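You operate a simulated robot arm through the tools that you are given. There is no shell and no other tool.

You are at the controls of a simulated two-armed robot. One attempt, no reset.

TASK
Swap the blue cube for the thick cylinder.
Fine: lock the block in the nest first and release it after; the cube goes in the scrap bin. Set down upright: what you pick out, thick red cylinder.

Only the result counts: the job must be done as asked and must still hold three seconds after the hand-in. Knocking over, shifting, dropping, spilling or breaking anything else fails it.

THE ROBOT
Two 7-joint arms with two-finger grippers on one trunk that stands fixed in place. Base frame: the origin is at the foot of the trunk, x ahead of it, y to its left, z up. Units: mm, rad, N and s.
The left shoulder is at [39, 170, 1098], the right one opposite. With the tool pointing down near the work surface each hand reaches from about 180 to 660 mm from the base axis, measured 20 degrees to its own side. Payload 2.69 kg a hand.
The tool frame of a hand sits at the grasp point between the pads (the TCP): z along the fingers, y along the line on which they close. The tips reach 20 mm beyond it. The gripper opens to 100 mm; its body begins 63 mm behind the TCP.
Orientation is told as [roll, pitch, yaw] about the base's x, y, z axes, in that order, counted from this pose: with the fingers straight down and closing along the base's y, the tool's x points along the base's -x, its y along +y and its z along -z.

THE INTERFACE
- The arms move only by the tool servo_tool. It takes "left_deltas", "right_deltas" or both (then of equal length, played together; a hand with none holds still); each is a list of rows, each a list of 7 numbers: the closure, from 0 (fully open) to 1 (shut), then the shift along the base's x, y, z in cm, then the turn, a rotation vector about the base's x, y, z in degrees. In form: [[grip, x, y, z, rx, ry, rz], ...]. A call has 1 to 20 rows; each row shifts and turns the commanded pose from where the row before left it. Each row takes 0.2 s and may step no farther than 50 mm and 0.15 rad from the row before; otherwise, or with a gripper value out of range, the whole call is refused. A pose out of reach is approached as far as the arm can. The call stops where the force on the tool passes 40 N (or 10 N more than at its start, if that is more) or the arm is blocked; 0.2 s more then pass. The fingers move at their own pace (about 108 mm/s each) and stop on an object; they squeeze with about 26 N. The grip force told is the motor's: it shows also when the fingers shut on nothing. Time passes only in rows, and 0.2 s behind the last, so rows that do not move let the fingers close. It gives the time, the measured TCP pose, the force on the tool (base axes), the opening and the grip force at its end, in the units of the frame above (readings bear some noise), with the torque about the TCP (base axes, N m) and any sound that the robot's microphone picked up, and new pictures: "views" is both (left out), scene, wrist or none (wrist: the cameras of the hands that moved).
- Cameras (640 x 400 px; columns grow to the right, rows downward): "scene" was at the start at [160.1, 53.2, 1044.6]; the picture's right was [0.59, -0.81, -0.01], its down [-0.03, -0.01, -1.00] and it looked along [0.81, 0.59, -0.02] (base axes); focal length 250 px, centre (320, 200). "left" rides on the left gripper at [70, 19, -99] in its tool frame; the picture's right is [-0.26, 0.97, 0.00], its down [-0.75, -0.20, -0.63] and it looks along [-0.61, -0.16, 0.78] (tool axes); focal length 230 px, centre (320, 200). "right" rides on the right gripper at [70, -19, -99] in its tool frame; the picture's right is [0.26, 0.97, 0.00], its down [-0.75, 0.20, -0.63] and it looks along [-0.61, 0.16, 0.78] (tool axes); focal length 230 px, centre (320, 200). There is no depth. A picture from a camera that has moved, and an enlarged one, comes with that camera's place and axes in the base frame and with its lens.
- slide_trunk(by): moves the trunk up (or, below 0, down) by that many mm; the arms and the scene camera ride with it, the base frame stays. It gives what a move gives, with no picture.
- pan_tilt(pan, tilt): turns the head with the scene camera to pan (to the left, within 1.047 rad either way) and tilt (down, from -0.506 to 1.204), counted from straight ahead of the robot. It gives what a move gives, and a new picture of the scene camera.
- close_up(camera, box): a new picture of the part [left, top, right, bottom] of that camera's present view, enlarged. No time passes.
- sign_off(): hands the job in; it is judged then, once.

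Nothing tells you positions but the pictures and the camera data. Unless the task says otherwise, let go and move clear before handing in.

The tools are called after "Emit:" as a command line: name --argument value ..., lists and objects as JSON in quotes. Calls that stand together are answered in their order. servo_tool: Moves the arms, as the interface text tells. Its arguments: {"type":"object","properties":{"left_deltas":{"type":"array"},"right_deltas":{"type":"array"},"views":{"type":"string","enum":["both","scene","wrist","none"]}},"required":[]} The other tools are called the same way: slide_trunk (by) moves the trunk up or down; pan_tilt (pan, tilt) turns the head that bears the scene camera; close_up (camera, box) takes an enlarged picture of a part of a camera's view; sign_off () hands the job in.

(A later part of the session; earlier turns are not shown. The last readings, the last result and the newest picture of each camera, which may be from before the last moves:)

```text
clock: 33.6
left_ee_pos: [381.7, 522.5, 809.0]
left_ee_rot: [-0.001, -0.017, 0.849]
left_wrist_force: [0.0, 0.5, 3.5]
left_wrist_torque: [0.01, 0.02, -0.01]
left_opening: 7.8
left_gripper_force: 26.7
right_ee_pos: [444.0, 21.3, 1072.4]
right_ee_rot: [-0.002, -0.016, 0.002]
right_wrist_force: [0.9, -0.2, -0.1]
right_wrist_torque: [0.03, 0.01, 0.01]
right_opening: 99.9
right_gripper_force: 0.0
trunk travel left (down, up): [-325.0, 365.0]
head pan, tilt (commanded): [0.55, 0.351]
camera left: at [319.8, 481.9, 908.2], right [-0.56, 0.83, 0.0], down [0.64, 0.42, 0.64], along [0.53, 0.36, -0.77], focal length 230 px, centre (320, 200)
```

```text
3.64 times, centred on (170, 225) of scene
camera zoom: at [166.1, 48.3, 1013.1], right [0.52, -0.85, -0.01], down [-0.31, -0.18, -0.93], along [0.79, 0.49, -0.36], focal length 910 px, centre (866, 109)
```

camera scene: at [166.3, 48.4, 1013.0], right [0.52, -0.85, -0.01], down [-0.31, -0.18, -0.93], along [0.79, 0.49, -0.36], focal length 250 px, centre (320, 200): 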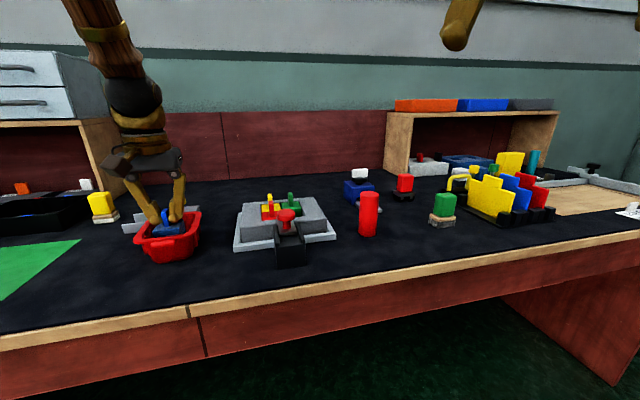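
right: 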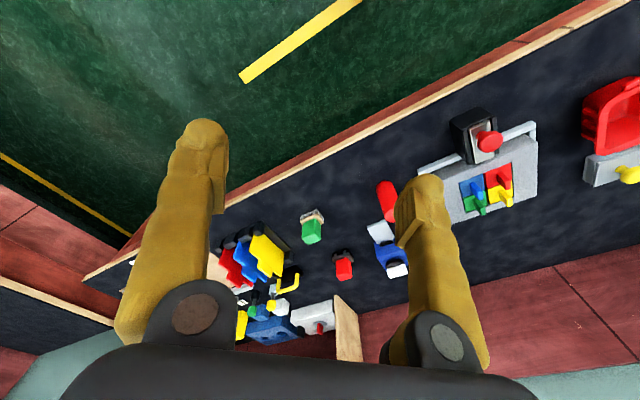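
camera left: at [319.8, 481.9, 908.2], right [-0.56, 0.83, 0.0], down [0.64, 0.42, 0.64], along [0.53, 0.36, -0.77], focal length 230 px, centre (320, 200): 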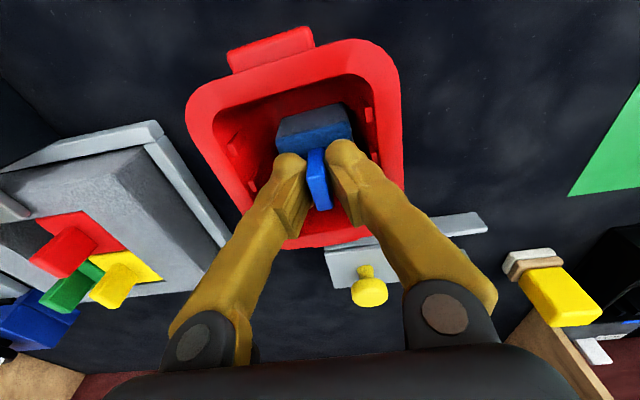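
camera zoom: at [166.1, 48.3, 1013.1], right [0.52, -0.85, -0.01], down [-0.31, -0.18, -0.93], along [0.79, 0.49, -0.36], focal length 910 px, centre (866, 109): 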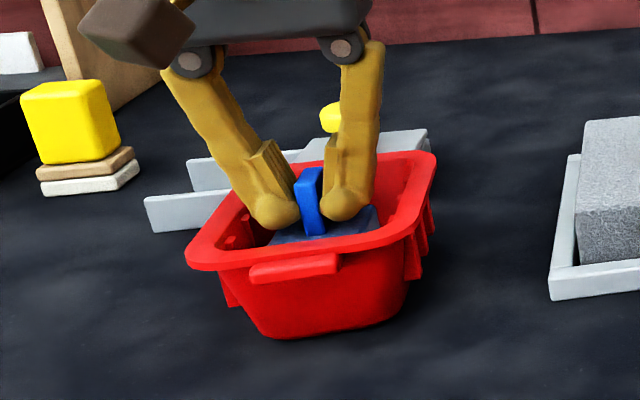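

The floor is felt (3.5 N up), so the cube is standing in the bin. I'll open just enough to free the tab, then rise straight up.

Emit:
servo_tool --left_deltas '[[0.8, 0, 0, 0, 0, 0, 0], [0.8, 0, 0, 0, 0, 0, 0], [0.8, 0, 0, 1.0, 0, 0, 0], [0.8, 0, 0, 1.5, 0, 0, 0], [0.8, 0, 0, 3.0, 0, 0, 0], [0.8, 0, 0, 4.0, 0, 0, 0], [0.8, 0, 0, 4.0, 0, 0, 0], [0.8, 0, 0, 0, 0, 0, 0]]' --views "both"

Emit:
close_up --camera "scene" --box '[110, 170, 230, 280]'

Emit:
close_up --camera "left" --box '[220, 0, 420, 200]'

```text
clock: 35.4
left_ee_pos: [381.5, 522.3, 945.1]
left_ee_rot: [0.001, -0.014, 0.85]
left_wrist_force: [1.0, 0.2, 0.2]
left_wrist_torque: [0.02, 0.02, 0.0]
left_opening: 20.0
left_gripper_force: 0.1
right_ee_pos: [445.1, 21.4, 1071.2]
right_ee_rot: [-0.002, -0.015, 0.001]
right_wrist_force: [0.2, 0.4, 0.6]
right_wrist_torque: [0.02, 0.0, -0.01]
right_opening: 100.0
right_gripper_force: 0.1
trunk travel left (down, up): [-325.0, 365.0]
head pan, tilt (commanded): [0.55, 0.351]
camera scene: at [166.5, 48.6, 1012.9], right [0.52, -0.85, -0.01], down [-0.31, -0.18, -0.93], along [0.79, 0.49, -0.36], focal length 250 px, centre (320, 200)
camera left: at [320.1, 481.8, 1043.8], right [-0.56, 0.83, 0.0], down [0.64, 0.43, 0.64], along [0.53, 0.36, -0.77], focal length 230 px, centre (320, 200)
```

scene: 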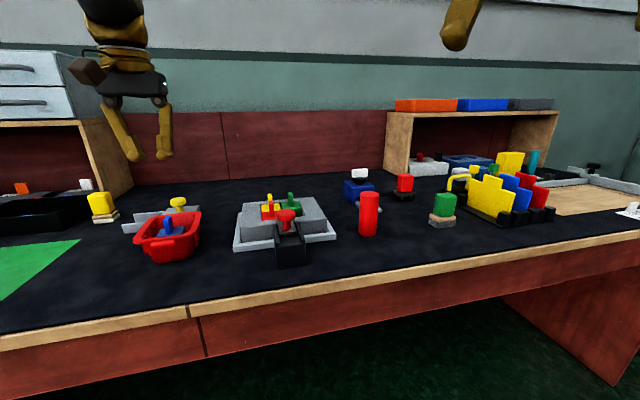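
left: 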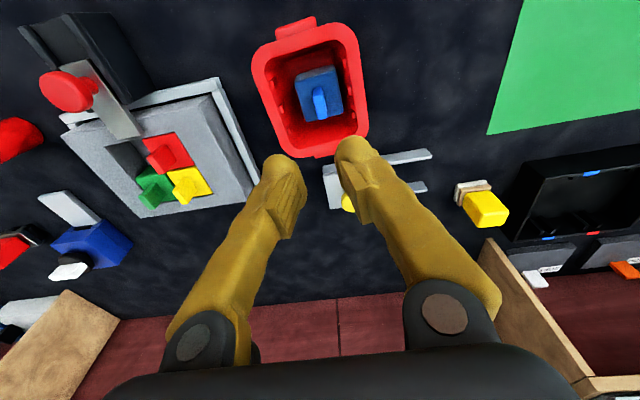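

```text
3.64 times, centred on (170, 225) of scene
camera zoom: at [166.5, 48.6, 1012.9], right [0.52, -0.85, -0.01], down [-0.31, -0.18, -0.93], along [0.79, 0.49, -0.36], focal length 910 px, centre (866, 109)
```

zoom: 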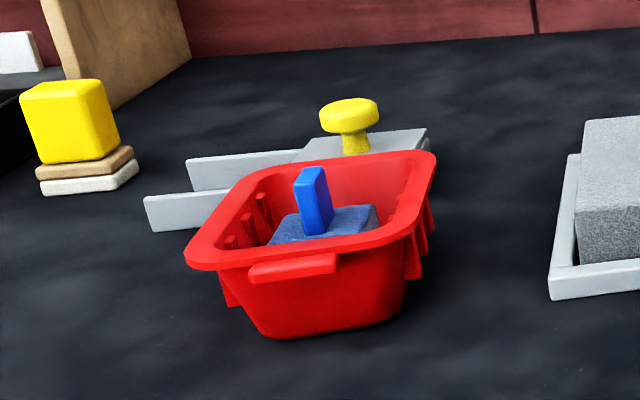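

```text
2.00 times, centred on (320, 100) of left
camera zoom: at [320.1, 481.8, 1043.8], right [-0.56, 0.83, 0.0], down [0.64, 0.43, 0.64], along [0.53, 0.36, -0.77], focal length 460 px, centre (320, 400)
```

zoom: 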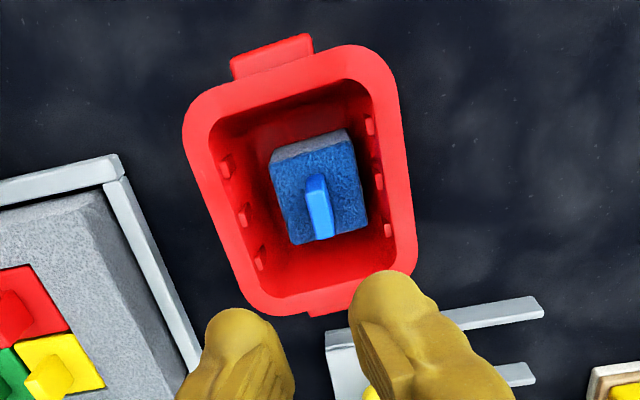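

The blue cube stands upright in the scrap bin. Next is the cylinder, at about (648, 220). I'll turn the hand to yaw 0 so the fingers can later fit diagonally between the red and green tabs, and view the cylinder. I'll also move the right hand aside for clearance.

Emit:
servo_tool --left_deltas '[[0.4, 1.68, -3.34, 0, 0, 0, -6.1], [0.2, 1.68, -3.34, 0, 0, 0, -6.1], [0.2, 1.68, -3.34, 0, 0, 0, -6.1], [0.2, 1.68, -3.34, 0, 0, 0, -6.1], [0.2, 1.68, -3.34, 0, 0, 0, -6.1], [0.2, 1.68, -3.34, 0, 0, 0, -6.1], [0.2, 1.68, -3.34, 0, 0, 0, -6.1], [0.2, 1.68, -3.34, 0, 0, 0, -6.0], [0.2, 0, 0, 0, 0, 0, 0], [0.2, 0, 0, 0, 0, 0, 0]]' --right_deltas '[[0, -1.2, -1.5, 0, 0, 0, 0], [0, -1.2, -1.5, 0, 0, 0, 0], [0, -1.2, -1.5, 0, 0, 0, 0], [0, -1.2, -1.5, 0, 0, 0, 0], [0, -1.2, -1.5, 0, 0, 0, 0], [0, -1.2, -1.5, 0, 0, 0, 0], [0, -1.2, -1.5, 0, 0, 0, 0], [0, -1.2, -1.5, 0, 0, 0, 0], [0, 0, 0, 0, 0, 0, 0], [0, 0, 0, 0, 0, 0, 0]]' --views "both"

Emit:
close_up --camera "left" --box '[240, 100, 400, 240]'

Emit:
close_up --camera "scene" --box '[300, 150, 440, 260]'

```text
clock: 37.6
left_ee_pos: [516.0, 253.5, 943.7]
left_ee_rot: [0.0, -0.014, -0.001]
left_wrist_force: [0.3, 0.8, -0.6]
left_wrist_torque: [0.03, -0.05, -0.03]
left_opening: 80.0
left_gripper_force: 0.1
right_ee_pos: [348.0, -100.4, 1064.9]
right_ee_rot: [-0.001, 0.003, 0.0]
right_wrist_force: [0.4, 0.4, -0.5]
right_wrist_torque: [-0.02, 0.01, -0.03]
right_opening: 100.0
right_gripper_force: 0.1
trunk travel left (down, up): [-325.0, 365.0]
head pan, tilt (commanded): [0.55, 0.351]
camera scene: at [166.4, 48.2, 1013.0], right [0.52, -0.85, -0.01], down [-0.31, -0.18, -0.93], along [0.79, 0.49, -0.36], focal length 250 px, centre (320, 200)
camera right: at [277.2, -118.4, 1164.9], right [-0.26, 0.97, 0.0], down [0.75, 0.2, 0.63], along [0.61, 0.16, -0.78], focal length 230 px, centre (320, 200)
camera left: at [445.4, 273.4, 1042.7], right [0.26, 0.97, 0.0], down [0.74, -0.2, 0.64], along [0.62, -0.16, -0.77], focal length 230 px, centre (320, 200)
```

scene: 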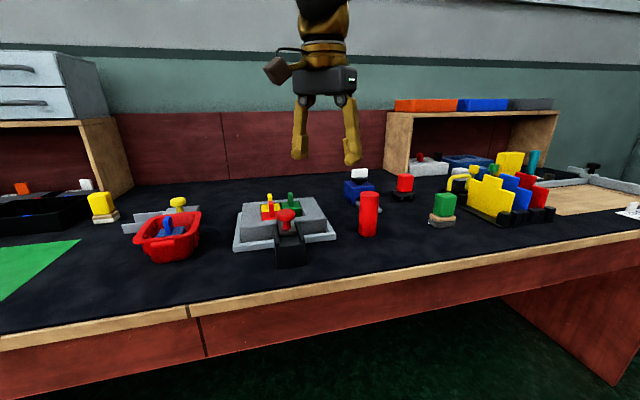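
right: 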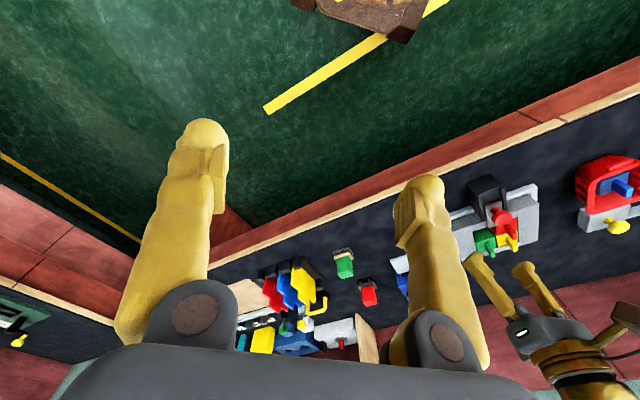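
left: 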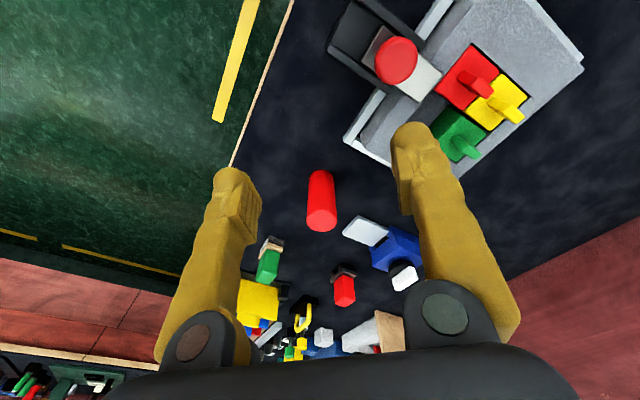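

```text
2.86 times, centred on (320, 170) of left
camera zoom: at [445.4, 273.4, 1042.7], right [0.26, 0.97, 0.0], down [0.74, -0.2, 0.64], along [0.62, -0.16, -0.77], focal length 657 px, centre (320, 286)
```

zoom: 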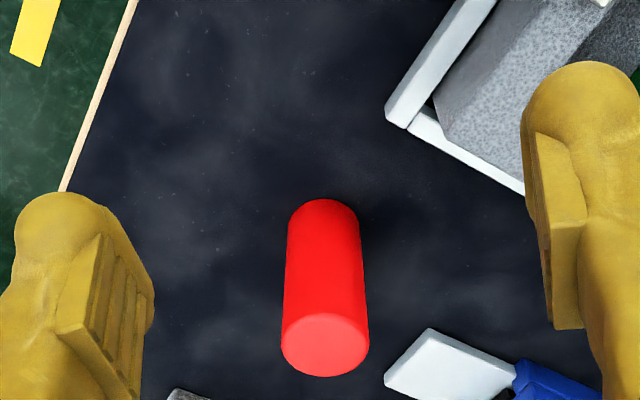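

```text
3.64 times, centred on (370, 205) of scene
camera zoom: at [166.4, 48.2, 1013.0], right [0.52, -0.85, -0.01], down [-0.31, -0.18, -0.93], along [0.79, 0.49, -0.36], focal length 910 px, centre (138, 182)
```

zoom: 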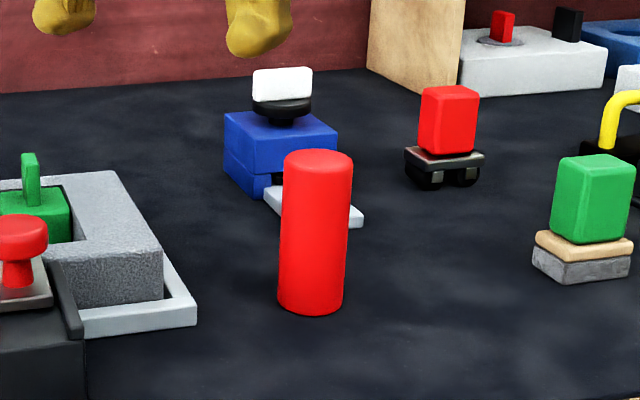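

The cylinder's top centre is at (648.8, 222.0, 832), a solid two-camera fix. I'll move above it and check whether the arm reaches that far with the tool vertical.

Emit:
servo_tool --left_deltas '[[0.2, 3.32, -0.79, -1.1, 0, 0, 0], [0.2, 3.32, -0.79, -1.1, 0, 0, 0], [0.2, 3.32, -0.79, -1.1, 0, 0, 0], [0.2, 3.32, -0.78, -1.1, 0, 0, 0], [0.2, 0, 0, 0, 0, 0, 0], [0.2, 0, 0, 0, 0, 0, 0]]' --views "both"

```text
clock: 38.6
left_ee_pos: [638.5, 223.7, 911.8]
left_ee_rot: [0.0, -0.019, -0.002]
left_wrist_force: [-1.2, 0.5, -1.0]
left_wrist_torque: [0.05, -0.11, 0.02]
left_opening: 80.0
left_gripper_force: 0.0
right_ee_pos: [326.3, -100.4, 1053.7]
right_ee_rot: [-0.002, 0.046, 0.0]
right_wrist_force: [0.0, 0.4, 0.8]
right_wrist_torque: [0.02, -0.05, 0.0]
right_opening: 100.1
right_gripper_force: 0.0
trunk travel left (down, up): [-325.0, 365.0]
head pan, tilt (commanded): [0.55, 0.351]
stopped in row 5 (left hand): the arm was blocked; the commanded pose is now the measured one
camera scene: at [164.3, 47.8, 1013.5], right [0.52, -0.85, -0.01], down [-0.31, -0.18, -0.93], along [0.8, 0.49, -0.36], focal length 250 px, centre (320, 200)
camera left: at [567.1, 243.5, 1009.5], right [0.26, 0.97, 0.01], down [0.74, -0.2, 0.64], along [0.62, -0.16, -0.77], focal length 230 px, centre (320, 200)
```

scene: 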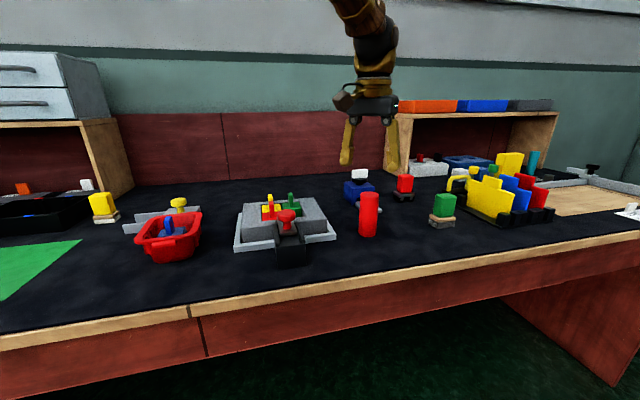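
left: 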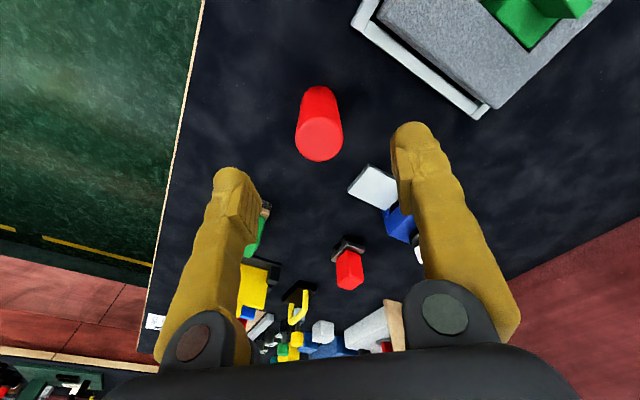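

The arm hits its reach limit at x≈638 with the tool vertical. I'll tilt the tool about 15° outward, about the closing axis so the pads stay parallel to the cylinder, which brings the wrist back and gains reach.

Emit:
servo_tool --left_deltas '[[0.2, -1.0, 0, 0, 0, -3.5, 0], [0.2, 0, 0, 0, 0, -5.5, 0], [0.2, 0, 0, 0, 0, -5.0, 0], [0.2, 0, 0, 0, 0, 0, 0], [0.2, 0, 0, 0, 0, 0, 0]]' --views "both"

```text
clock: 39.0
left_ee_pos: [620.2, 224.7, 920.7]
left_ee_rot: [0.003, -0.053, -0.002]
left_wrist_force: [-0.1, 0.4, 0.1]
left_wrist_torque: [0.04, -0.06, 0.01]
left_opening: 79.7
left_gripper_force: 0.2
right_ee_pos: [305.7, -100.0, 1043.5]
right_ee_rot: [-0.003, 0.09, 0.001]
right_wrist_force: [-0.9, 0.0, 0.2]
right_wrist_torque: [0.06, -0.08, 0.01]
right_opening: 100.1
right_gripper_force: 0.1
trunk travel left (down, up): [-325.0, 365.0]
head pan, tilt (commanded): [0.55, 0.351]
stopped in row 1 (left hand): the arm was blocked; the commanded pose is now the measured one
camera scene: at [164.0, 47.7, 1013.5], right [0.52, -0.85, -0.01], down [-0.31, -0.18, -0.93], along [0.8, 0.49, -0.36], focal length 250 px, centre (320, 200)
camera left: at [544.4, 243.4, 1016.0], right [0.26, 0.97, 0.01], down [0.72, -0.2, 0.67], along [0.65, -0.16, -0.74], focal length 230 px, centre (320, 200)
```

scene: 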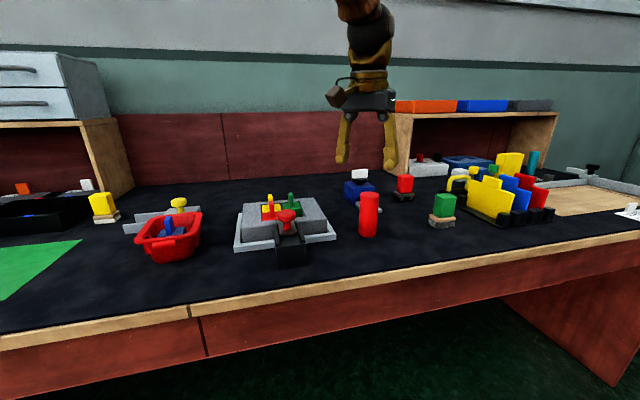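
left: 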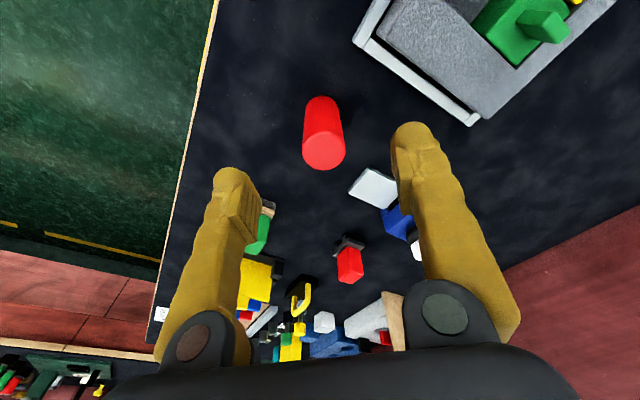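

The arm pulled back and both hands settled to a new rest after the command reset. I'll hold still for a moment to see where the commanded pose really settles.

Emit:
servo_tool --left_deltas '[[0.2, 0, 0, 0, 0, 0, 0], [0.2, 0, 0, 0, 0, 0, 0], [0.2, 0, 0, 0, 0, 0, 0]]' --views "none"

```text
clock: 39.3
left_ee_pos: [605.2, 223.2, 929.9]
left_ee_rot: [0.0, -0.07, -0.003]
left_wrist_force: [-0.6, -0.2, 0.2]
left_wrist_torque: [0.01, -0.09, -0.02]
left_opening: 80.1
left_gripper_force: 0.1
right_ee_pos: [283.4, -100.8, 1032.4]
right_ee_rot: [-0.002, 0.13, 0.001]
right_wrist_force: [-1.3, -0.2, -0.1]
right_wrist_torque: [0.0, -0.11, 0.01]
right_opening: 100.0
right_gripper_force: 0.1
trunk travel left (down, up): [-325.0, 365.0]
head pan, tilt (commanded): [0.55, 0.351]
stopped in row 1 (left hand): the arm was blocked; the commanded pose is now the measured one
```

Holding still also flags the arm as blocked, and both hands drift with each reset. I'll use the head camera to see whether something is touching before I command anything more.

Emit:
pan_tilt --pan 0.45 --tilt -0.2

Emit:
pan_tilt --pan 0.45 --tilt 0.4

```text
clock: 40.2
left_ee_pos: [609.4, 224.8, 927.2]
left_ee_rot: [0.001, -0.067, -0.003]
left_wrist_force: [0.1, -0.9, -0.6]
left_wrist_torque: [0.0, -0.02, 0.0]
left_opening: 79.7
left_gripper_force: 0.1
right_ee_pos: [287.8, -100.5, 1031.6]
right_ee_rot: [-0.005, 0.131, 0.0]
right_wrist_force: [-0.5, -0.1, -0.1]
right_wrist_torque: [-0.02, -0.02, -0.01]
right_opening: 100.1
right_gripper_force: 0.1
trunk travel left (down, up): [-325.0, 365.0]
head pan, tilt (commanded): [0.45, -0.201]
camera scene: at [162.8, 36.0, 1062.9], right [0.44, -0.9, -0.01], down [0.16, 0.09, -0.98], along [0.89, 0.43, 0.18], focal length 250 px, centre (320, 200)
```

scene: 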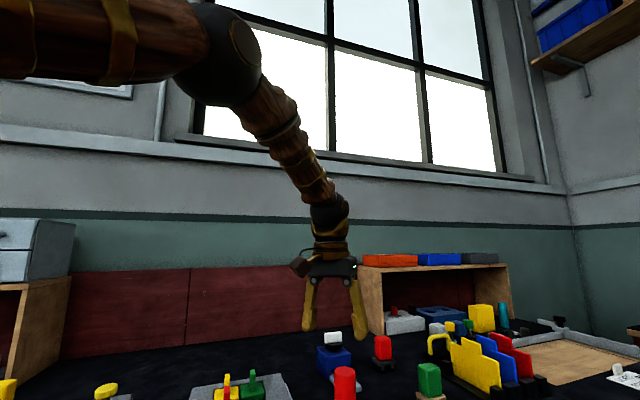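

```text
clock: 41.2
left_ee_pos: [609.9, 224.3, 926.6]
left_ee_rot: [-0.001, -0.066, -0.003]
left_wrist_force: [0.1, -0.3, -0.7]
left_wrist_torque: [0.01, 0.01, 0.0]
left_opening: 80.0
left_gripper_force: 0.1
right_ee_pos: [288.9, -101.3, 1032.2]
right_ee_rot: [-0.003, 0.131, 0.001]
right_wrist_force: [-0.8, 0.1, -0.1]
right_wrist_torque: [0.01, 0.0, 0.0]
right_opening: 99.8
right_gripper_force: 0.0
trunk travel left (down, up): [-325.0, 365.0]
head pan, tilt (commanded): [0.45, 0.4]
camera scene: at [170.2, 40.0, 1008.5], right [0.44, -0.9, -0.01], down [-0.37, -0.17, -0.92], along [0.82, 0.4, -0.4], focal length 250 px, centre (320, 200)
```

scene: 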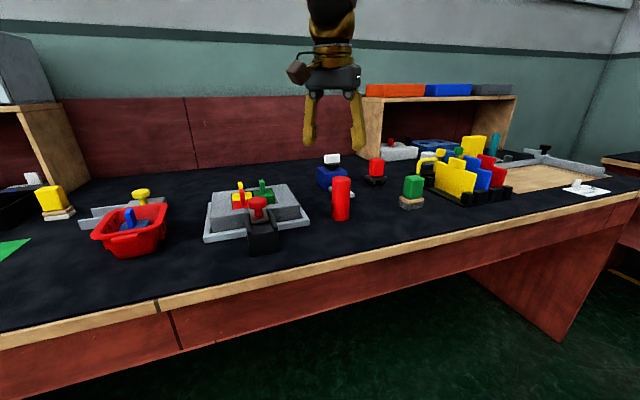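

Nothing is touching the arm, and it has settled steadily at (609.6, 224.5, 927). I'll try a small, gentle tilt from here.

Emit:
servo_tool --left_deltas '[[0.2, 0, 0, 0, 0, -1.5, 0], [0.2, 0, 0, 0, 0, -1.5, 0], [0.2, 0, 0, 0, 0, 0, 0]]' --views "none"

```text
clock: 42.0
left_ee_pos: [608.5, 224.7, 927.6]
left_ee_rot: [-0.001, -0.12, -0.002]
left_wrist_force: [0.0, -0.1, -0.9]
left_wrist_torque: [0.04, 0.02, -0.01]
left_opening: 80.4
left_gripper_force: 0.1
right_ee_pos: [289.0, -101.5, 1031.9]
right_ee_rot: [-0.004, 0.131, 0.001]
right_wrist_force: [0.1, 0.3, 0.8]
right_wrist_torque: [0.0, 0.01, 0.03]
right_opening: 99.9
right_gripper_force: 0.1
trunk travel left (down, up): [-325.0, 365.0]
head pan, tilt (commanded): [0.45, 0.4]
```

That worked. I'll continue tilting to about 16° in gentle rows.

Emit:
servo_tool --left_deltas '[[0.2, 0, 0, 0, 0, -2.0, 0], [0.2, 0, 0, 0, 0, -2.5, 0], [0.2, 0, 0, 0, 0, -2.5, 0], [0.2, 0, 0, 0, 0, -2.0, 0], [0.2, 0, 0, 0, 0, 0, 0], [0.2, 0, 0, 0, 0, 0, 0]]' --views "both"

```text
clock: 43.5
left_ee_pos: [608.7, 224.3, 925.6]
left_ee_rot: [0.001, -0.276, 0.0]
left_wrist_force: [0.4, -0.1, 0.4]
left_wrist_torque: [0.01, -0.03, 0.02]
left_opening: 80.0
left_gripper_force: 0.1
right_ee_pos: [288.4, -100.4, 1032.1]
right_ee_rot: [-0.003, 0.129, 0.0]
right_wrist_force: [0.3, -0.2, 0.3]
right_wrist_torque: [0.02, -0.03, 0.0]
right_opening: 99.9
right_gripper_force: 0.1
trunk travel left (down, up): [-325.0, 365.0]
head pan, tilt (commanded): [0.45, 0.4]
camera scene: at [170.2, 40.0, 1008.4], right [0.44, -0.9, -0.01], down [-0.37, -0.17, -0.92], along [0.82, 0.4, -0.4], focal length 250 px, centre (320, 200)
camera left: at [514.0, 244.0, 1004.6], right [0.25, 0.97, 0.07], down [0.55, -0.2, 0.81], along [0.8, -0.16, -0.58], focal length 230 px, centre (320, 200)
```

scene: 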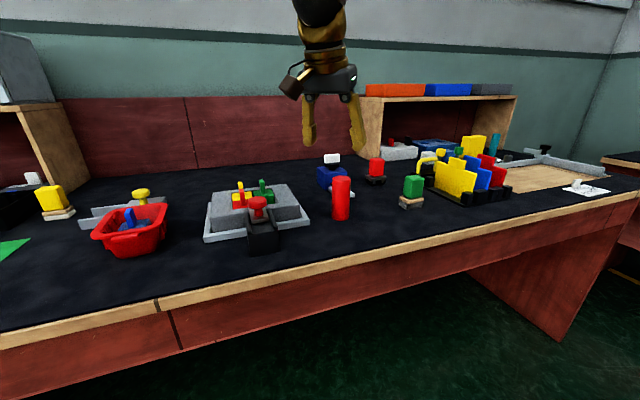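
left: 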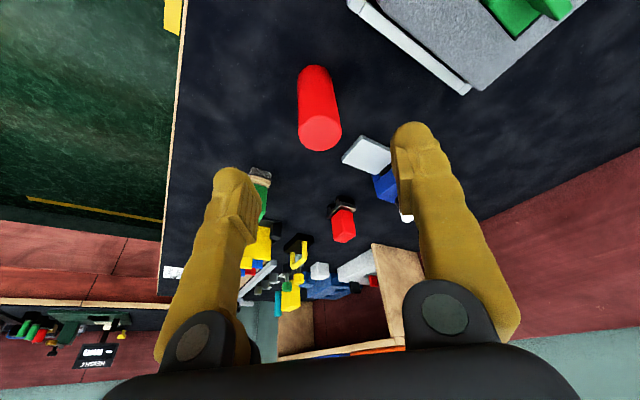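

The tilt is 15.8° with the position held. I'll move over the cylinder slowly.

Emit:
servo_tool --left_deltas '[[0.2, 1.2, -0.08, -1.0, 0, 0, 0], [0.2, 1.2, -0.08, -1.0, 0, 0, 0], [0.2, 1.3, -0.07, -1.0, 0, 0, 0], [0.2, 0, 0, 0, 0, 0, 0], [0.2, 0, 0, 0, 0, 0, 0]]' --views "both"

Emit:
close_up --camera "left" --box '[230, 40, 410, 200]'

Emit:
close_up --camera "scene" --box '[280, 100, 400, 240]'

```text
clock: 44.6
left_ee_pos: [645.9, 222.9, 896.5]
left_ee_rot: [0.001, -0.275, -0.003]
left_wrist_force: [0.6, 0.0, 0.1]
left_wrist_torque: [0.02, 0.0, -0.01]
left_opening: 80.1
left_gripper_force: 0.1
right_ee_pos: [288.3, -99.9, 1032.8]
right_ee_rot: [-0.003, 0.132, 0.0]
right_wrist_force: [0.5, -0.1, -0.3]
right_wrist_torque: [0.01, 0.02, 0.0]
right_opening: 99.9
right_gripper_force: 0.1
trunk travel left (down, up): [-325.0, 365.0]
head pan, tilt (commanded): [0.45, 0.4]
camera scene: at [170.3, 40.0, 1008.4], right [0.44, -0.9, -0.01], down [-0.37, -0.17, -0.91], along [0.82, 0.4, -0.4], focal length 250 px, centre (320, 200)
camera left: at [552.3, 242.0, 974.3], right [0.25, 0.97, 0.07], down [0.55, -0.2, 0.81], along [0.8, -0.16, -0.58], focal length 230 px, centre (320, 200)
```

scene: 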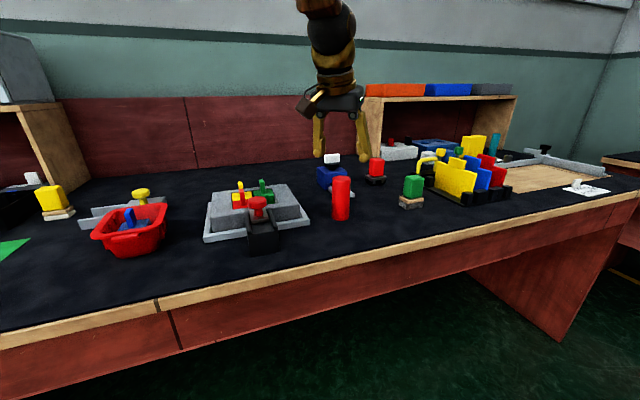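
left: 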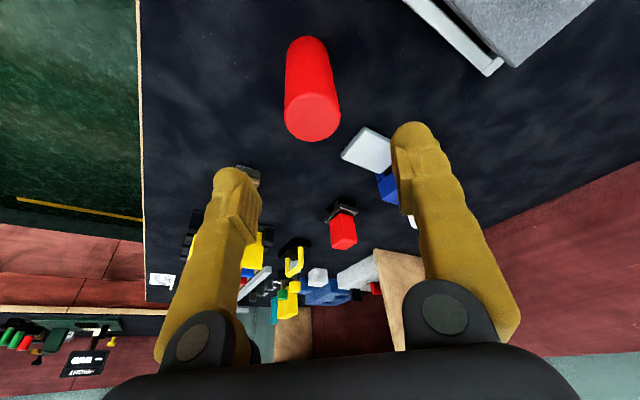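

```text
2.50 times, centred on (320, 120) of left
camera zoom: at [552.3, 242.0, 974.3], right [0.25, 0.97, 0.07], down [0.55, -0.2, 0.81], along [0.8, -0.16, -0.58], focal length 575 px, centre (320, 400)
```

zoom: 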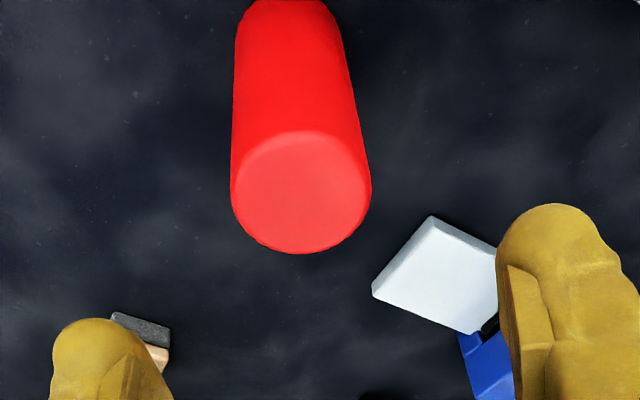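

```text
2.86 times, centred on (340, 170) of scene
camera zoom: at [170.3, 40.0, 1008.4], right [0.44, -0.9, -0.01], down [-0.37, -0.17, -0.91], along [0.82, 0.4, -0.4], focal length 715 px, centre (263, 286)
```

zoom: 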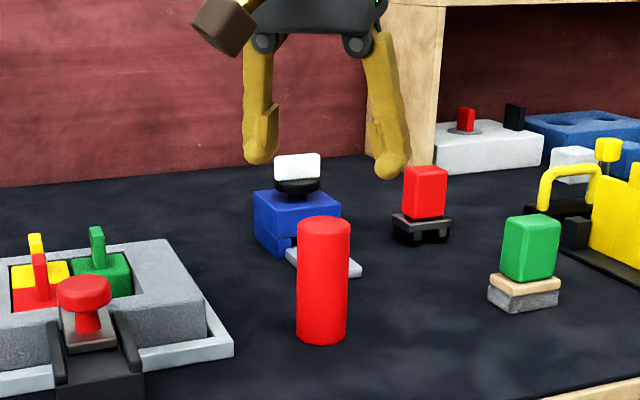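

Two cameras agree on the cylinder at (648, 222). I'll lower so the fingers straddle it at TCP z≈812.

Emit:
servo_tool --left_deltas '[[0.3, -0.05, -0.08, -2.0, 0, 0, 0], [0.3, 0, 0, -2.0, 0, 0, 0], [0.3, 0, 0, -2.0, 0, 0, 0], [0.3, 0, 0, -1.5, 0, 0, 0], [0.3, 0, 0, -0.9, 0, 0, 0], [0.3, 0, 0, 0, 0, 0, 0], [0.3, 0, 0, 0, 0, 0, 0]]' --views "both"

Emit:
close_up --camera "scene" --box '[280, 100, 400, 240]'

```text
clock: 46.2
left_ee_pos: [645.1, 221.7, 812.6]
left_ee_rot: [0.001, -0.275, -0.001]
left_wrist_force: [0.0, -0.6, -0.4]
left_wrist_torque: [0.0, 0.01, -0.03]
left_opening: 70.1
left_gripper_force: 0.0
right_ee_pos: [287.8, -100.6, 1031.8]
right_ee_rot: [-0.001, 0.13, 0.0]
right_wrist_force: [-0.6, -0.3, 0.0]
right_wrist_torque: [0.03, 0.02, 0.0]
right_opening: 99.9
right_gripper_force: 0.0
trunk travel left (down, up): [-325.0, 365.0]
head pan, tilt (commanded): [0.45, 0.4]
camera scene: at [170.2, 40.0, 1008.4], right [0.44, -0.9, -0.01], down [-0.37, -0.17, -0.92], along [0.82, 0.4, -0.4], focal length 250 px, centre (320, 200)
camera left: at [551.0, 240.6, 889.9], right [0.25, 0.97, 0.07], down [0.55, -0.2, 0.81], along [0.8, -0.16, -0.58], focal length 230 px, centre (320, 200)
```

scene: 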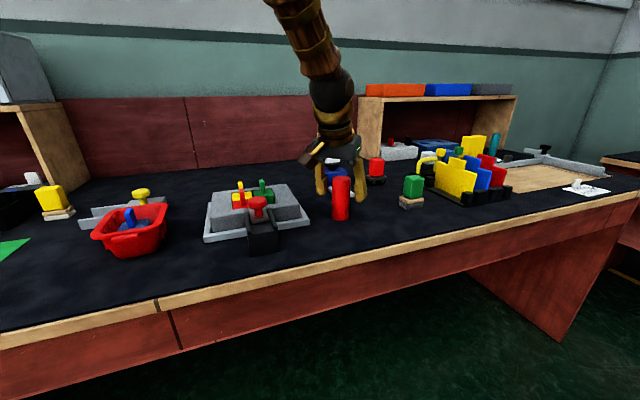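
left: 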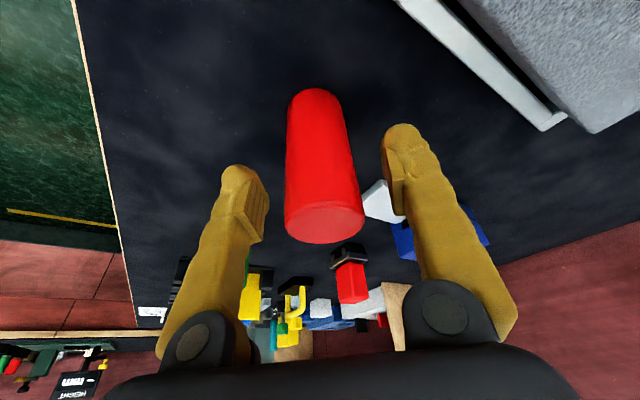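

```text
2.86 times, centred on (340, 170) of scene
camera zoom: at [170.2, 40.0, 1008.4], right [0.44, -0.9, -0.01], down [-0.37, -0.17, -0.92], along [0.82, 0.4, -0.4], focal length 715 px, centre (263, 286)
```

zoom: 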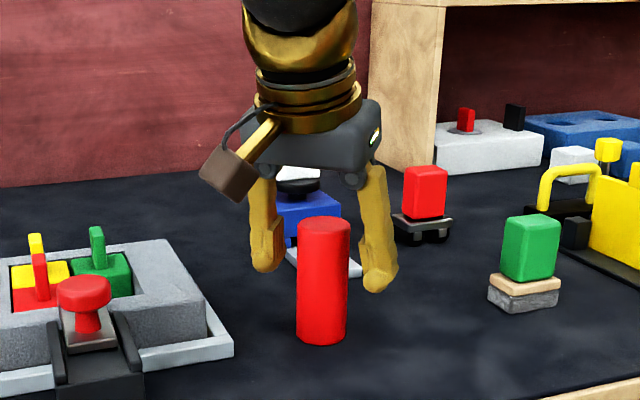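

The cylinder is centred between the fingers. I'll close on it.

Emit:
servo_tool --left_deltas '[[0.5, 0, 0, 0, 0, 0, 0], [0.55, 0, 0, 0, 0, 0, 0], [1, 0, 0, 0, 0, 0, 0], [1, 0, 0, 0, 0, 0, 0], [1, 0, 0, 0, 0, 0, 0]]' --views "both"

Emit:
close_up --camera "scene" --box '[280, 120, 400, 240]'

```text
clock: 47.5
left_ee_pos: [645.4, 222.3, 813.3]
left_ee_rot: [0.0, -0.275, -0.002]
left_wrist_force: [0.0, 0.3, -0.1]
left_wrist_torque: [-0.08, 0.02, 0.0]
left_opening: 37.9
left_gripper_force: 25.8
right_ee_pos: [288.3, -99.8, 1032.1]
right_ee_rot: [-0.003, 0.131, -0.001]
right_wrist_force: [0.4, -0.1, 0.6]
right_wrist_torque: [-0.02, 0.01, 0.01]
right_opening: 100.2
right_gripper_force: 0.0
trunk travel left (down, up): [-325.0, 365.0]
head pan, tilt (commanded): [0.45, 0.4]
camera scene: at [170.3, 40.0, 1008.4], right [0.44, -0.9, -0.01], down [-0.37, -0.17, -0.92], along [0.82, 0.4, -0.4], focal length 250 px, centre (320, 200)
camera left: at [551.0, 240.6, 890.1], right [0.25, 0.97, 0.07], down [0.55, -0.2, 0.81], along [0.8, -0.16, -0.58], focal length 230 px, centre (320, 200)
```

scene: 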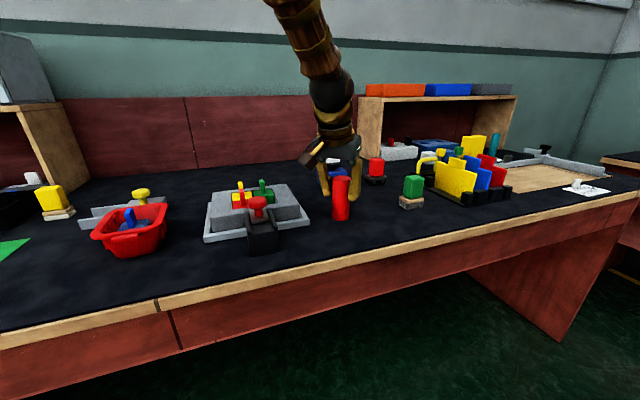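
left: 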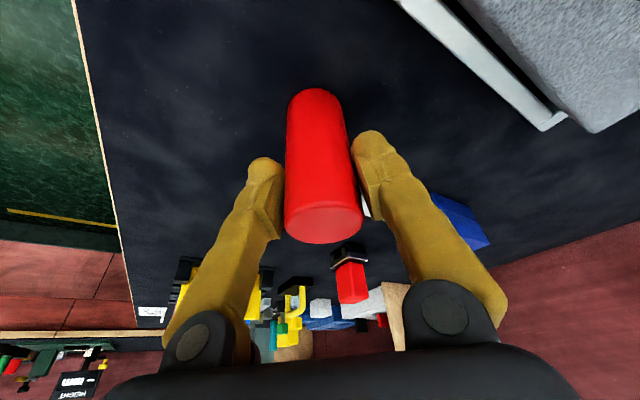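

```text
3.33 times, centred on (340, 180) of scene
camera zoom: at [170.3, 40.0, 1008.4], right [0.44, -0.9, -0.01], down [-0.37, -0.17, -0.92], along [0.82, 0.4, -0.4], focal length 834 px, centre (253, 267)
```

zoom: 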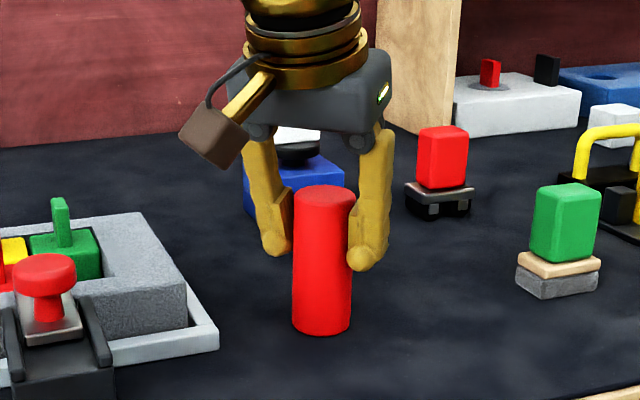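

The cylinder is gripped. I'll lift it straight up gently.

Emit:
servo_tool --left_deltas '[[1, 0, 0, 0.5, 0, 0, 0], [1, 0, 0, 1.0, 0, 0, 0], [1, 0, 0, 1.5, 0, 0, 0], [1, 0, 0, 0, 0, 0, 0]]' --views "both"

Emit:
close_up --camera "scene" --box '[280, 120, 400, 240]'

```text
clock: 48.5
left_ee_pos: [645.1, 222.2, 842.8]
left_ee_rot: [0.0, -0.274, -0.002]
left_wrist_force: [-0.7, 0.4, -1.1]
left_wrist_torque: [0.01, 0.0, -0.02]
left_opening: 37.5
left_gripper_force: 26.2
right_ee_pos: [287.8, -100.7, 1031.7]
right_ee_rot: [-0.003, 0.131, 0.0]
right_wrist_force: [-0.1, -0.7, 0.2]
right_wrist_torque: [-0.03, -0.02, -0.03]
right_opening: 99.7
right_gripper_force: 0.0
trunk travel left (down, up): [-325.0, 365.0]
head pan, tilt (commanded): [0.45, 0.4]
camera scene: at [170.4, 40.1, 1008.3], right [0.44, -0.9, -0.01], down [-0.37, -0.17, -0.91], along [0.82, 0.4, -0.4], focal length 250 px, centre (320, 200)
camera left: at [551.5, 240.9, 920.0], right [0.25, 0.97, 0.07], down [0.55, -0.2, 0.81], along [0.8, -0.16, -0.58], focal length 230 px, centre (320, 200)
```

scene: 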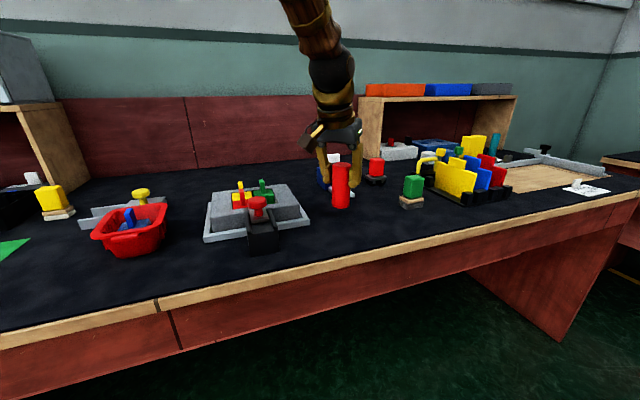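
left: 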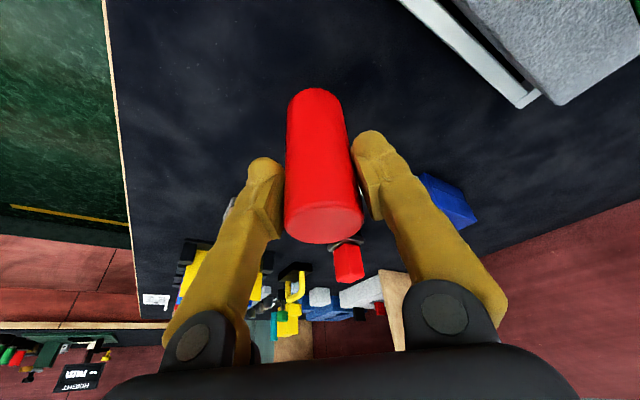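

```text
3.33 times, centred on (340, 180) of scene
camera zoom: at [170.4, 40.1, 1008.3], right [0.44, -0.9, -0.01], down [-0.37, -0.17, -0.91], along [0.82, 0.4, -0.4], focal length 834 px, centre (253, 267)
```

zoom: 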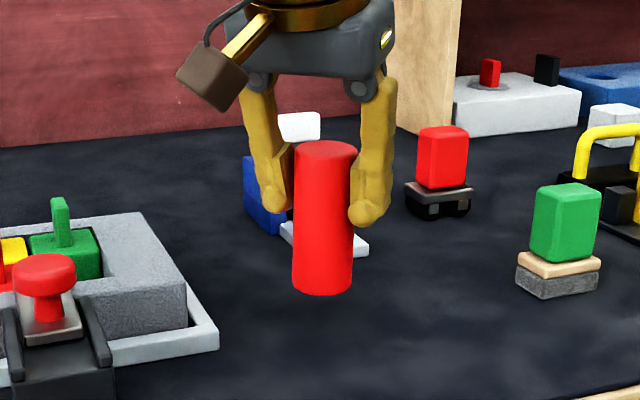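

The cylinder is lifted upright and stable. I'll raise it more, carry it toward the blue cell, and bring the right hand's camera around for a second viewpoint.

Emit:
servo_tool --left_deltas '[[1, 0, 0, 1.5, 0, 0, 0], [1, 0, 0, 2.0, 0, 0, 0], [1, -0.5, 0.5, 2.0, 0, 0, 0], [1, -0.8, 1.5, 2.0, 0, 0, 0], [1, -1.0, 2.0, 0.7, 0, 0, 0], [1, -1.0, 2.2, 0, 0, 0, 0], [1, -1.0, 2.2, 0, 0, 0, 0], [1, -1.0, 2.2, 0, 0, 0, 0], [1, -1.0, 2.2, 0, 0, 0, 0], [1, -0.9, 2.0, 0, 0, 0, 0], [1, 0, 0, 0, 0, 0, 0], [1, 0, 0, 0, 0, 0, 0]]' --right_deltas '[[0, 0.5, 0, 0.4, 0, -0.6, 0], [0, 1.0, 0.5, 0.4, 0, -0.7, 0], [0, 1.3, 0.8, 0.4, 0, -0.7, 0], [0, 1.5, 1.0, 0.4, 0, -0.7, 0], [0, 1.5, 1.0, 0.4, 0, -0.7, 0], [0, 1.5, 1.0, 0.4, 0, -0.7, 0], [0, 1.5, 1.0, 0.4, 0, -0.7, 0], [0, 1.5, 1.0, 0.4, 0, -0.7, 0], [0, 1.5, 1.0, 0.4, 0, -0.7, 0], [0, 1.0, 0.8, 0.4, 0, -0.7, 0], [0, 0, 0, 0, 0, 0, 0], [0, 0, 0, 0, 0, 0, 0]]' --views "both"

```text
clock: 51.0
left_ee_pos: [571.6, 369.3, 926.3]
left_ee_rot: [0.002, -0.276, -0.002]
left_wrist_force: [-0.7, 0.8, -1.7]
left_wrist_torque: [0.02, -0.01, 0.0]
left_opening: 37.6
left_gripper_force: 26.0
right_ee_pos: [420.3, -18.3, 1087.7]
right_ee_rot: [-0.004, -0.047, 0.003]
right_wrist_force: [0.4, 0.0, -0.3]
right_wrist_torque: [-0.01, -0.01, -0.02]
right_opening: 100.0
right_gripper_force: 0.1
trunk travel left (down, up): [-325.0, 365.0]
head pan, tilt (commanded): [0.45, 0.4]
camera scene: at [170.3, 40.2, 1008.4], right [0.44, -0.9, -0.01], down [-0.37, -0.17, -0.91], along [0.82, 0.4, -0.4], focal length 250 px, centre (320, 200)
camera right: at [345.1, -37.2, 1182.4], right [-0.26, 0.97, -0.02], down [0.72, 0.2, 0.66], along [0.64, 0.16, -0.75], focal length 230 px, centre (320, 200)
camera left: at [477.8, 389.3, 1002.5], right [0.25, 0.97, 0.07], down [0.55, -0.2, 0.81], along [0.8, -0.16, -0.58], focal length 230 px, centre (320, 200)
```

scene: 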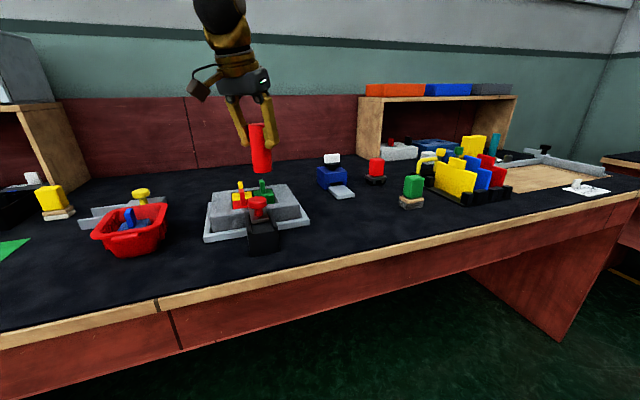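
right: 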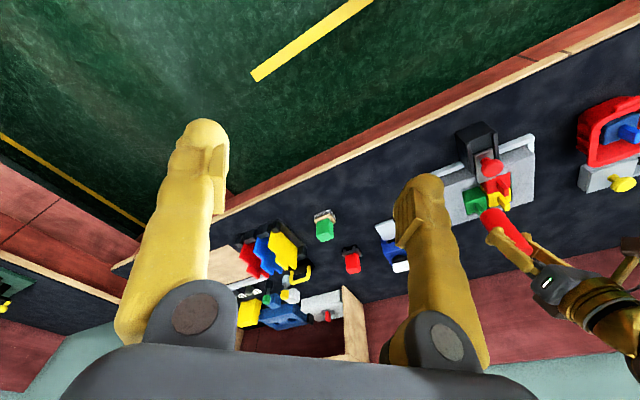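
left: 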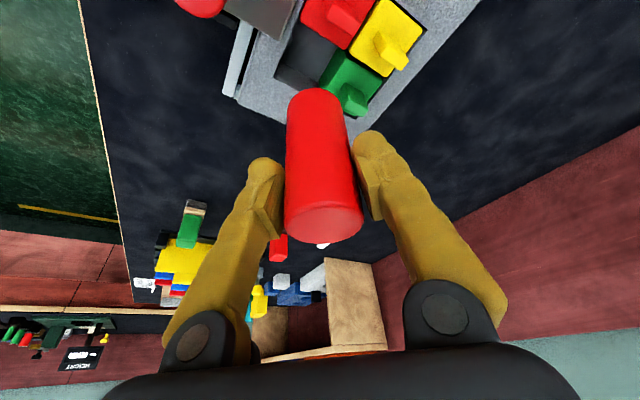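

The cylinder hangs upright above the cell. I'll measure the empty cell from the left and scene cameras.

Emit:
close_up --camera "left" --box '[230, 0, 430, 125]'

Emit:
close_up --camera "scene" --box '[195, 110, 325, 270]'

Emit:
close_up --camera "right" --box '[440, 110, 560, 260]'

```text
3.20 times, centred on (330, 62) of left
camera zoom: at [477.8, 389.3, 1002.5], right [0.25, 0.97, 0.07], down [0.55, -0.2, 0.81], along [0.8, -0.16, -0.58], focal length 736 px, centre (288, 640)
```

zoom: 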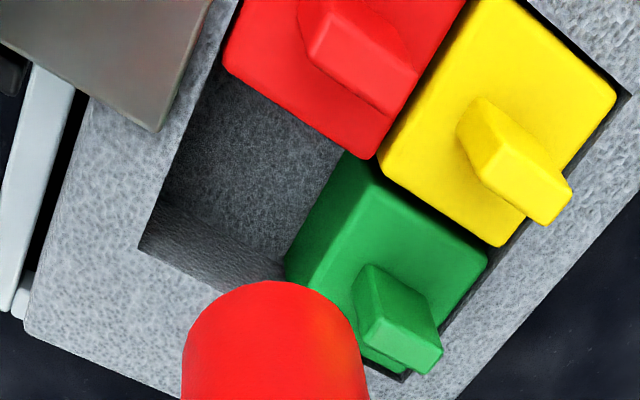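

```text
2.50 times, centred on (260, 190) of scene
camera zoom: at [170.3, 40.2, 1008.4], right [0.44, -0.9, -0.01], down [-0.37, -0.17, -0.91], along [0.82, 0.4, -0.4], focal length 625 px, centre (470, 225)
```

zoom: 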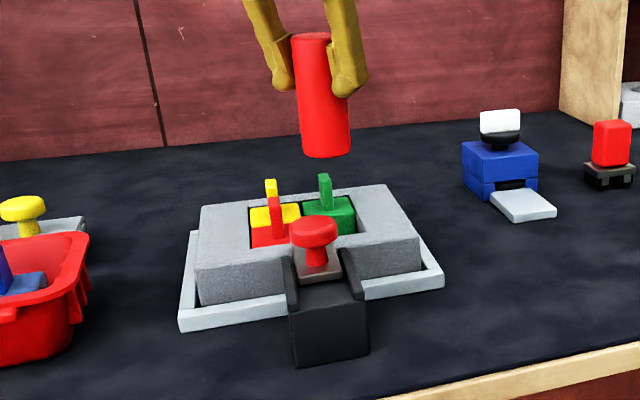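

```text
2.67 times, centred on (500, 185) of right
camera zoom: at [345.1, -37.2, 1182.4], right [-0.26, 0.97, -0.02], down [0.72, 0.2, 0.66], along [0.64, 0.16, -0.75], focal length 614 px, centre (-160, 240)
```

zoom: 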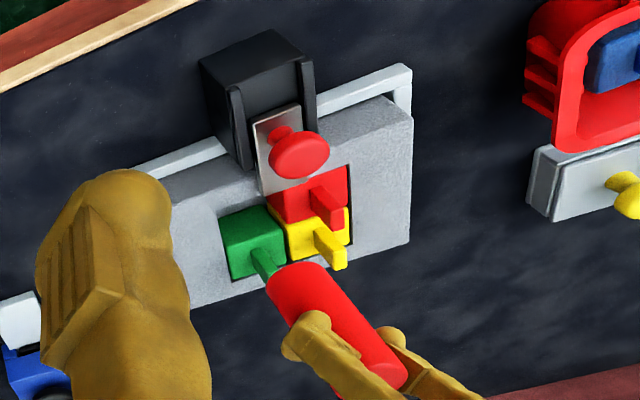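

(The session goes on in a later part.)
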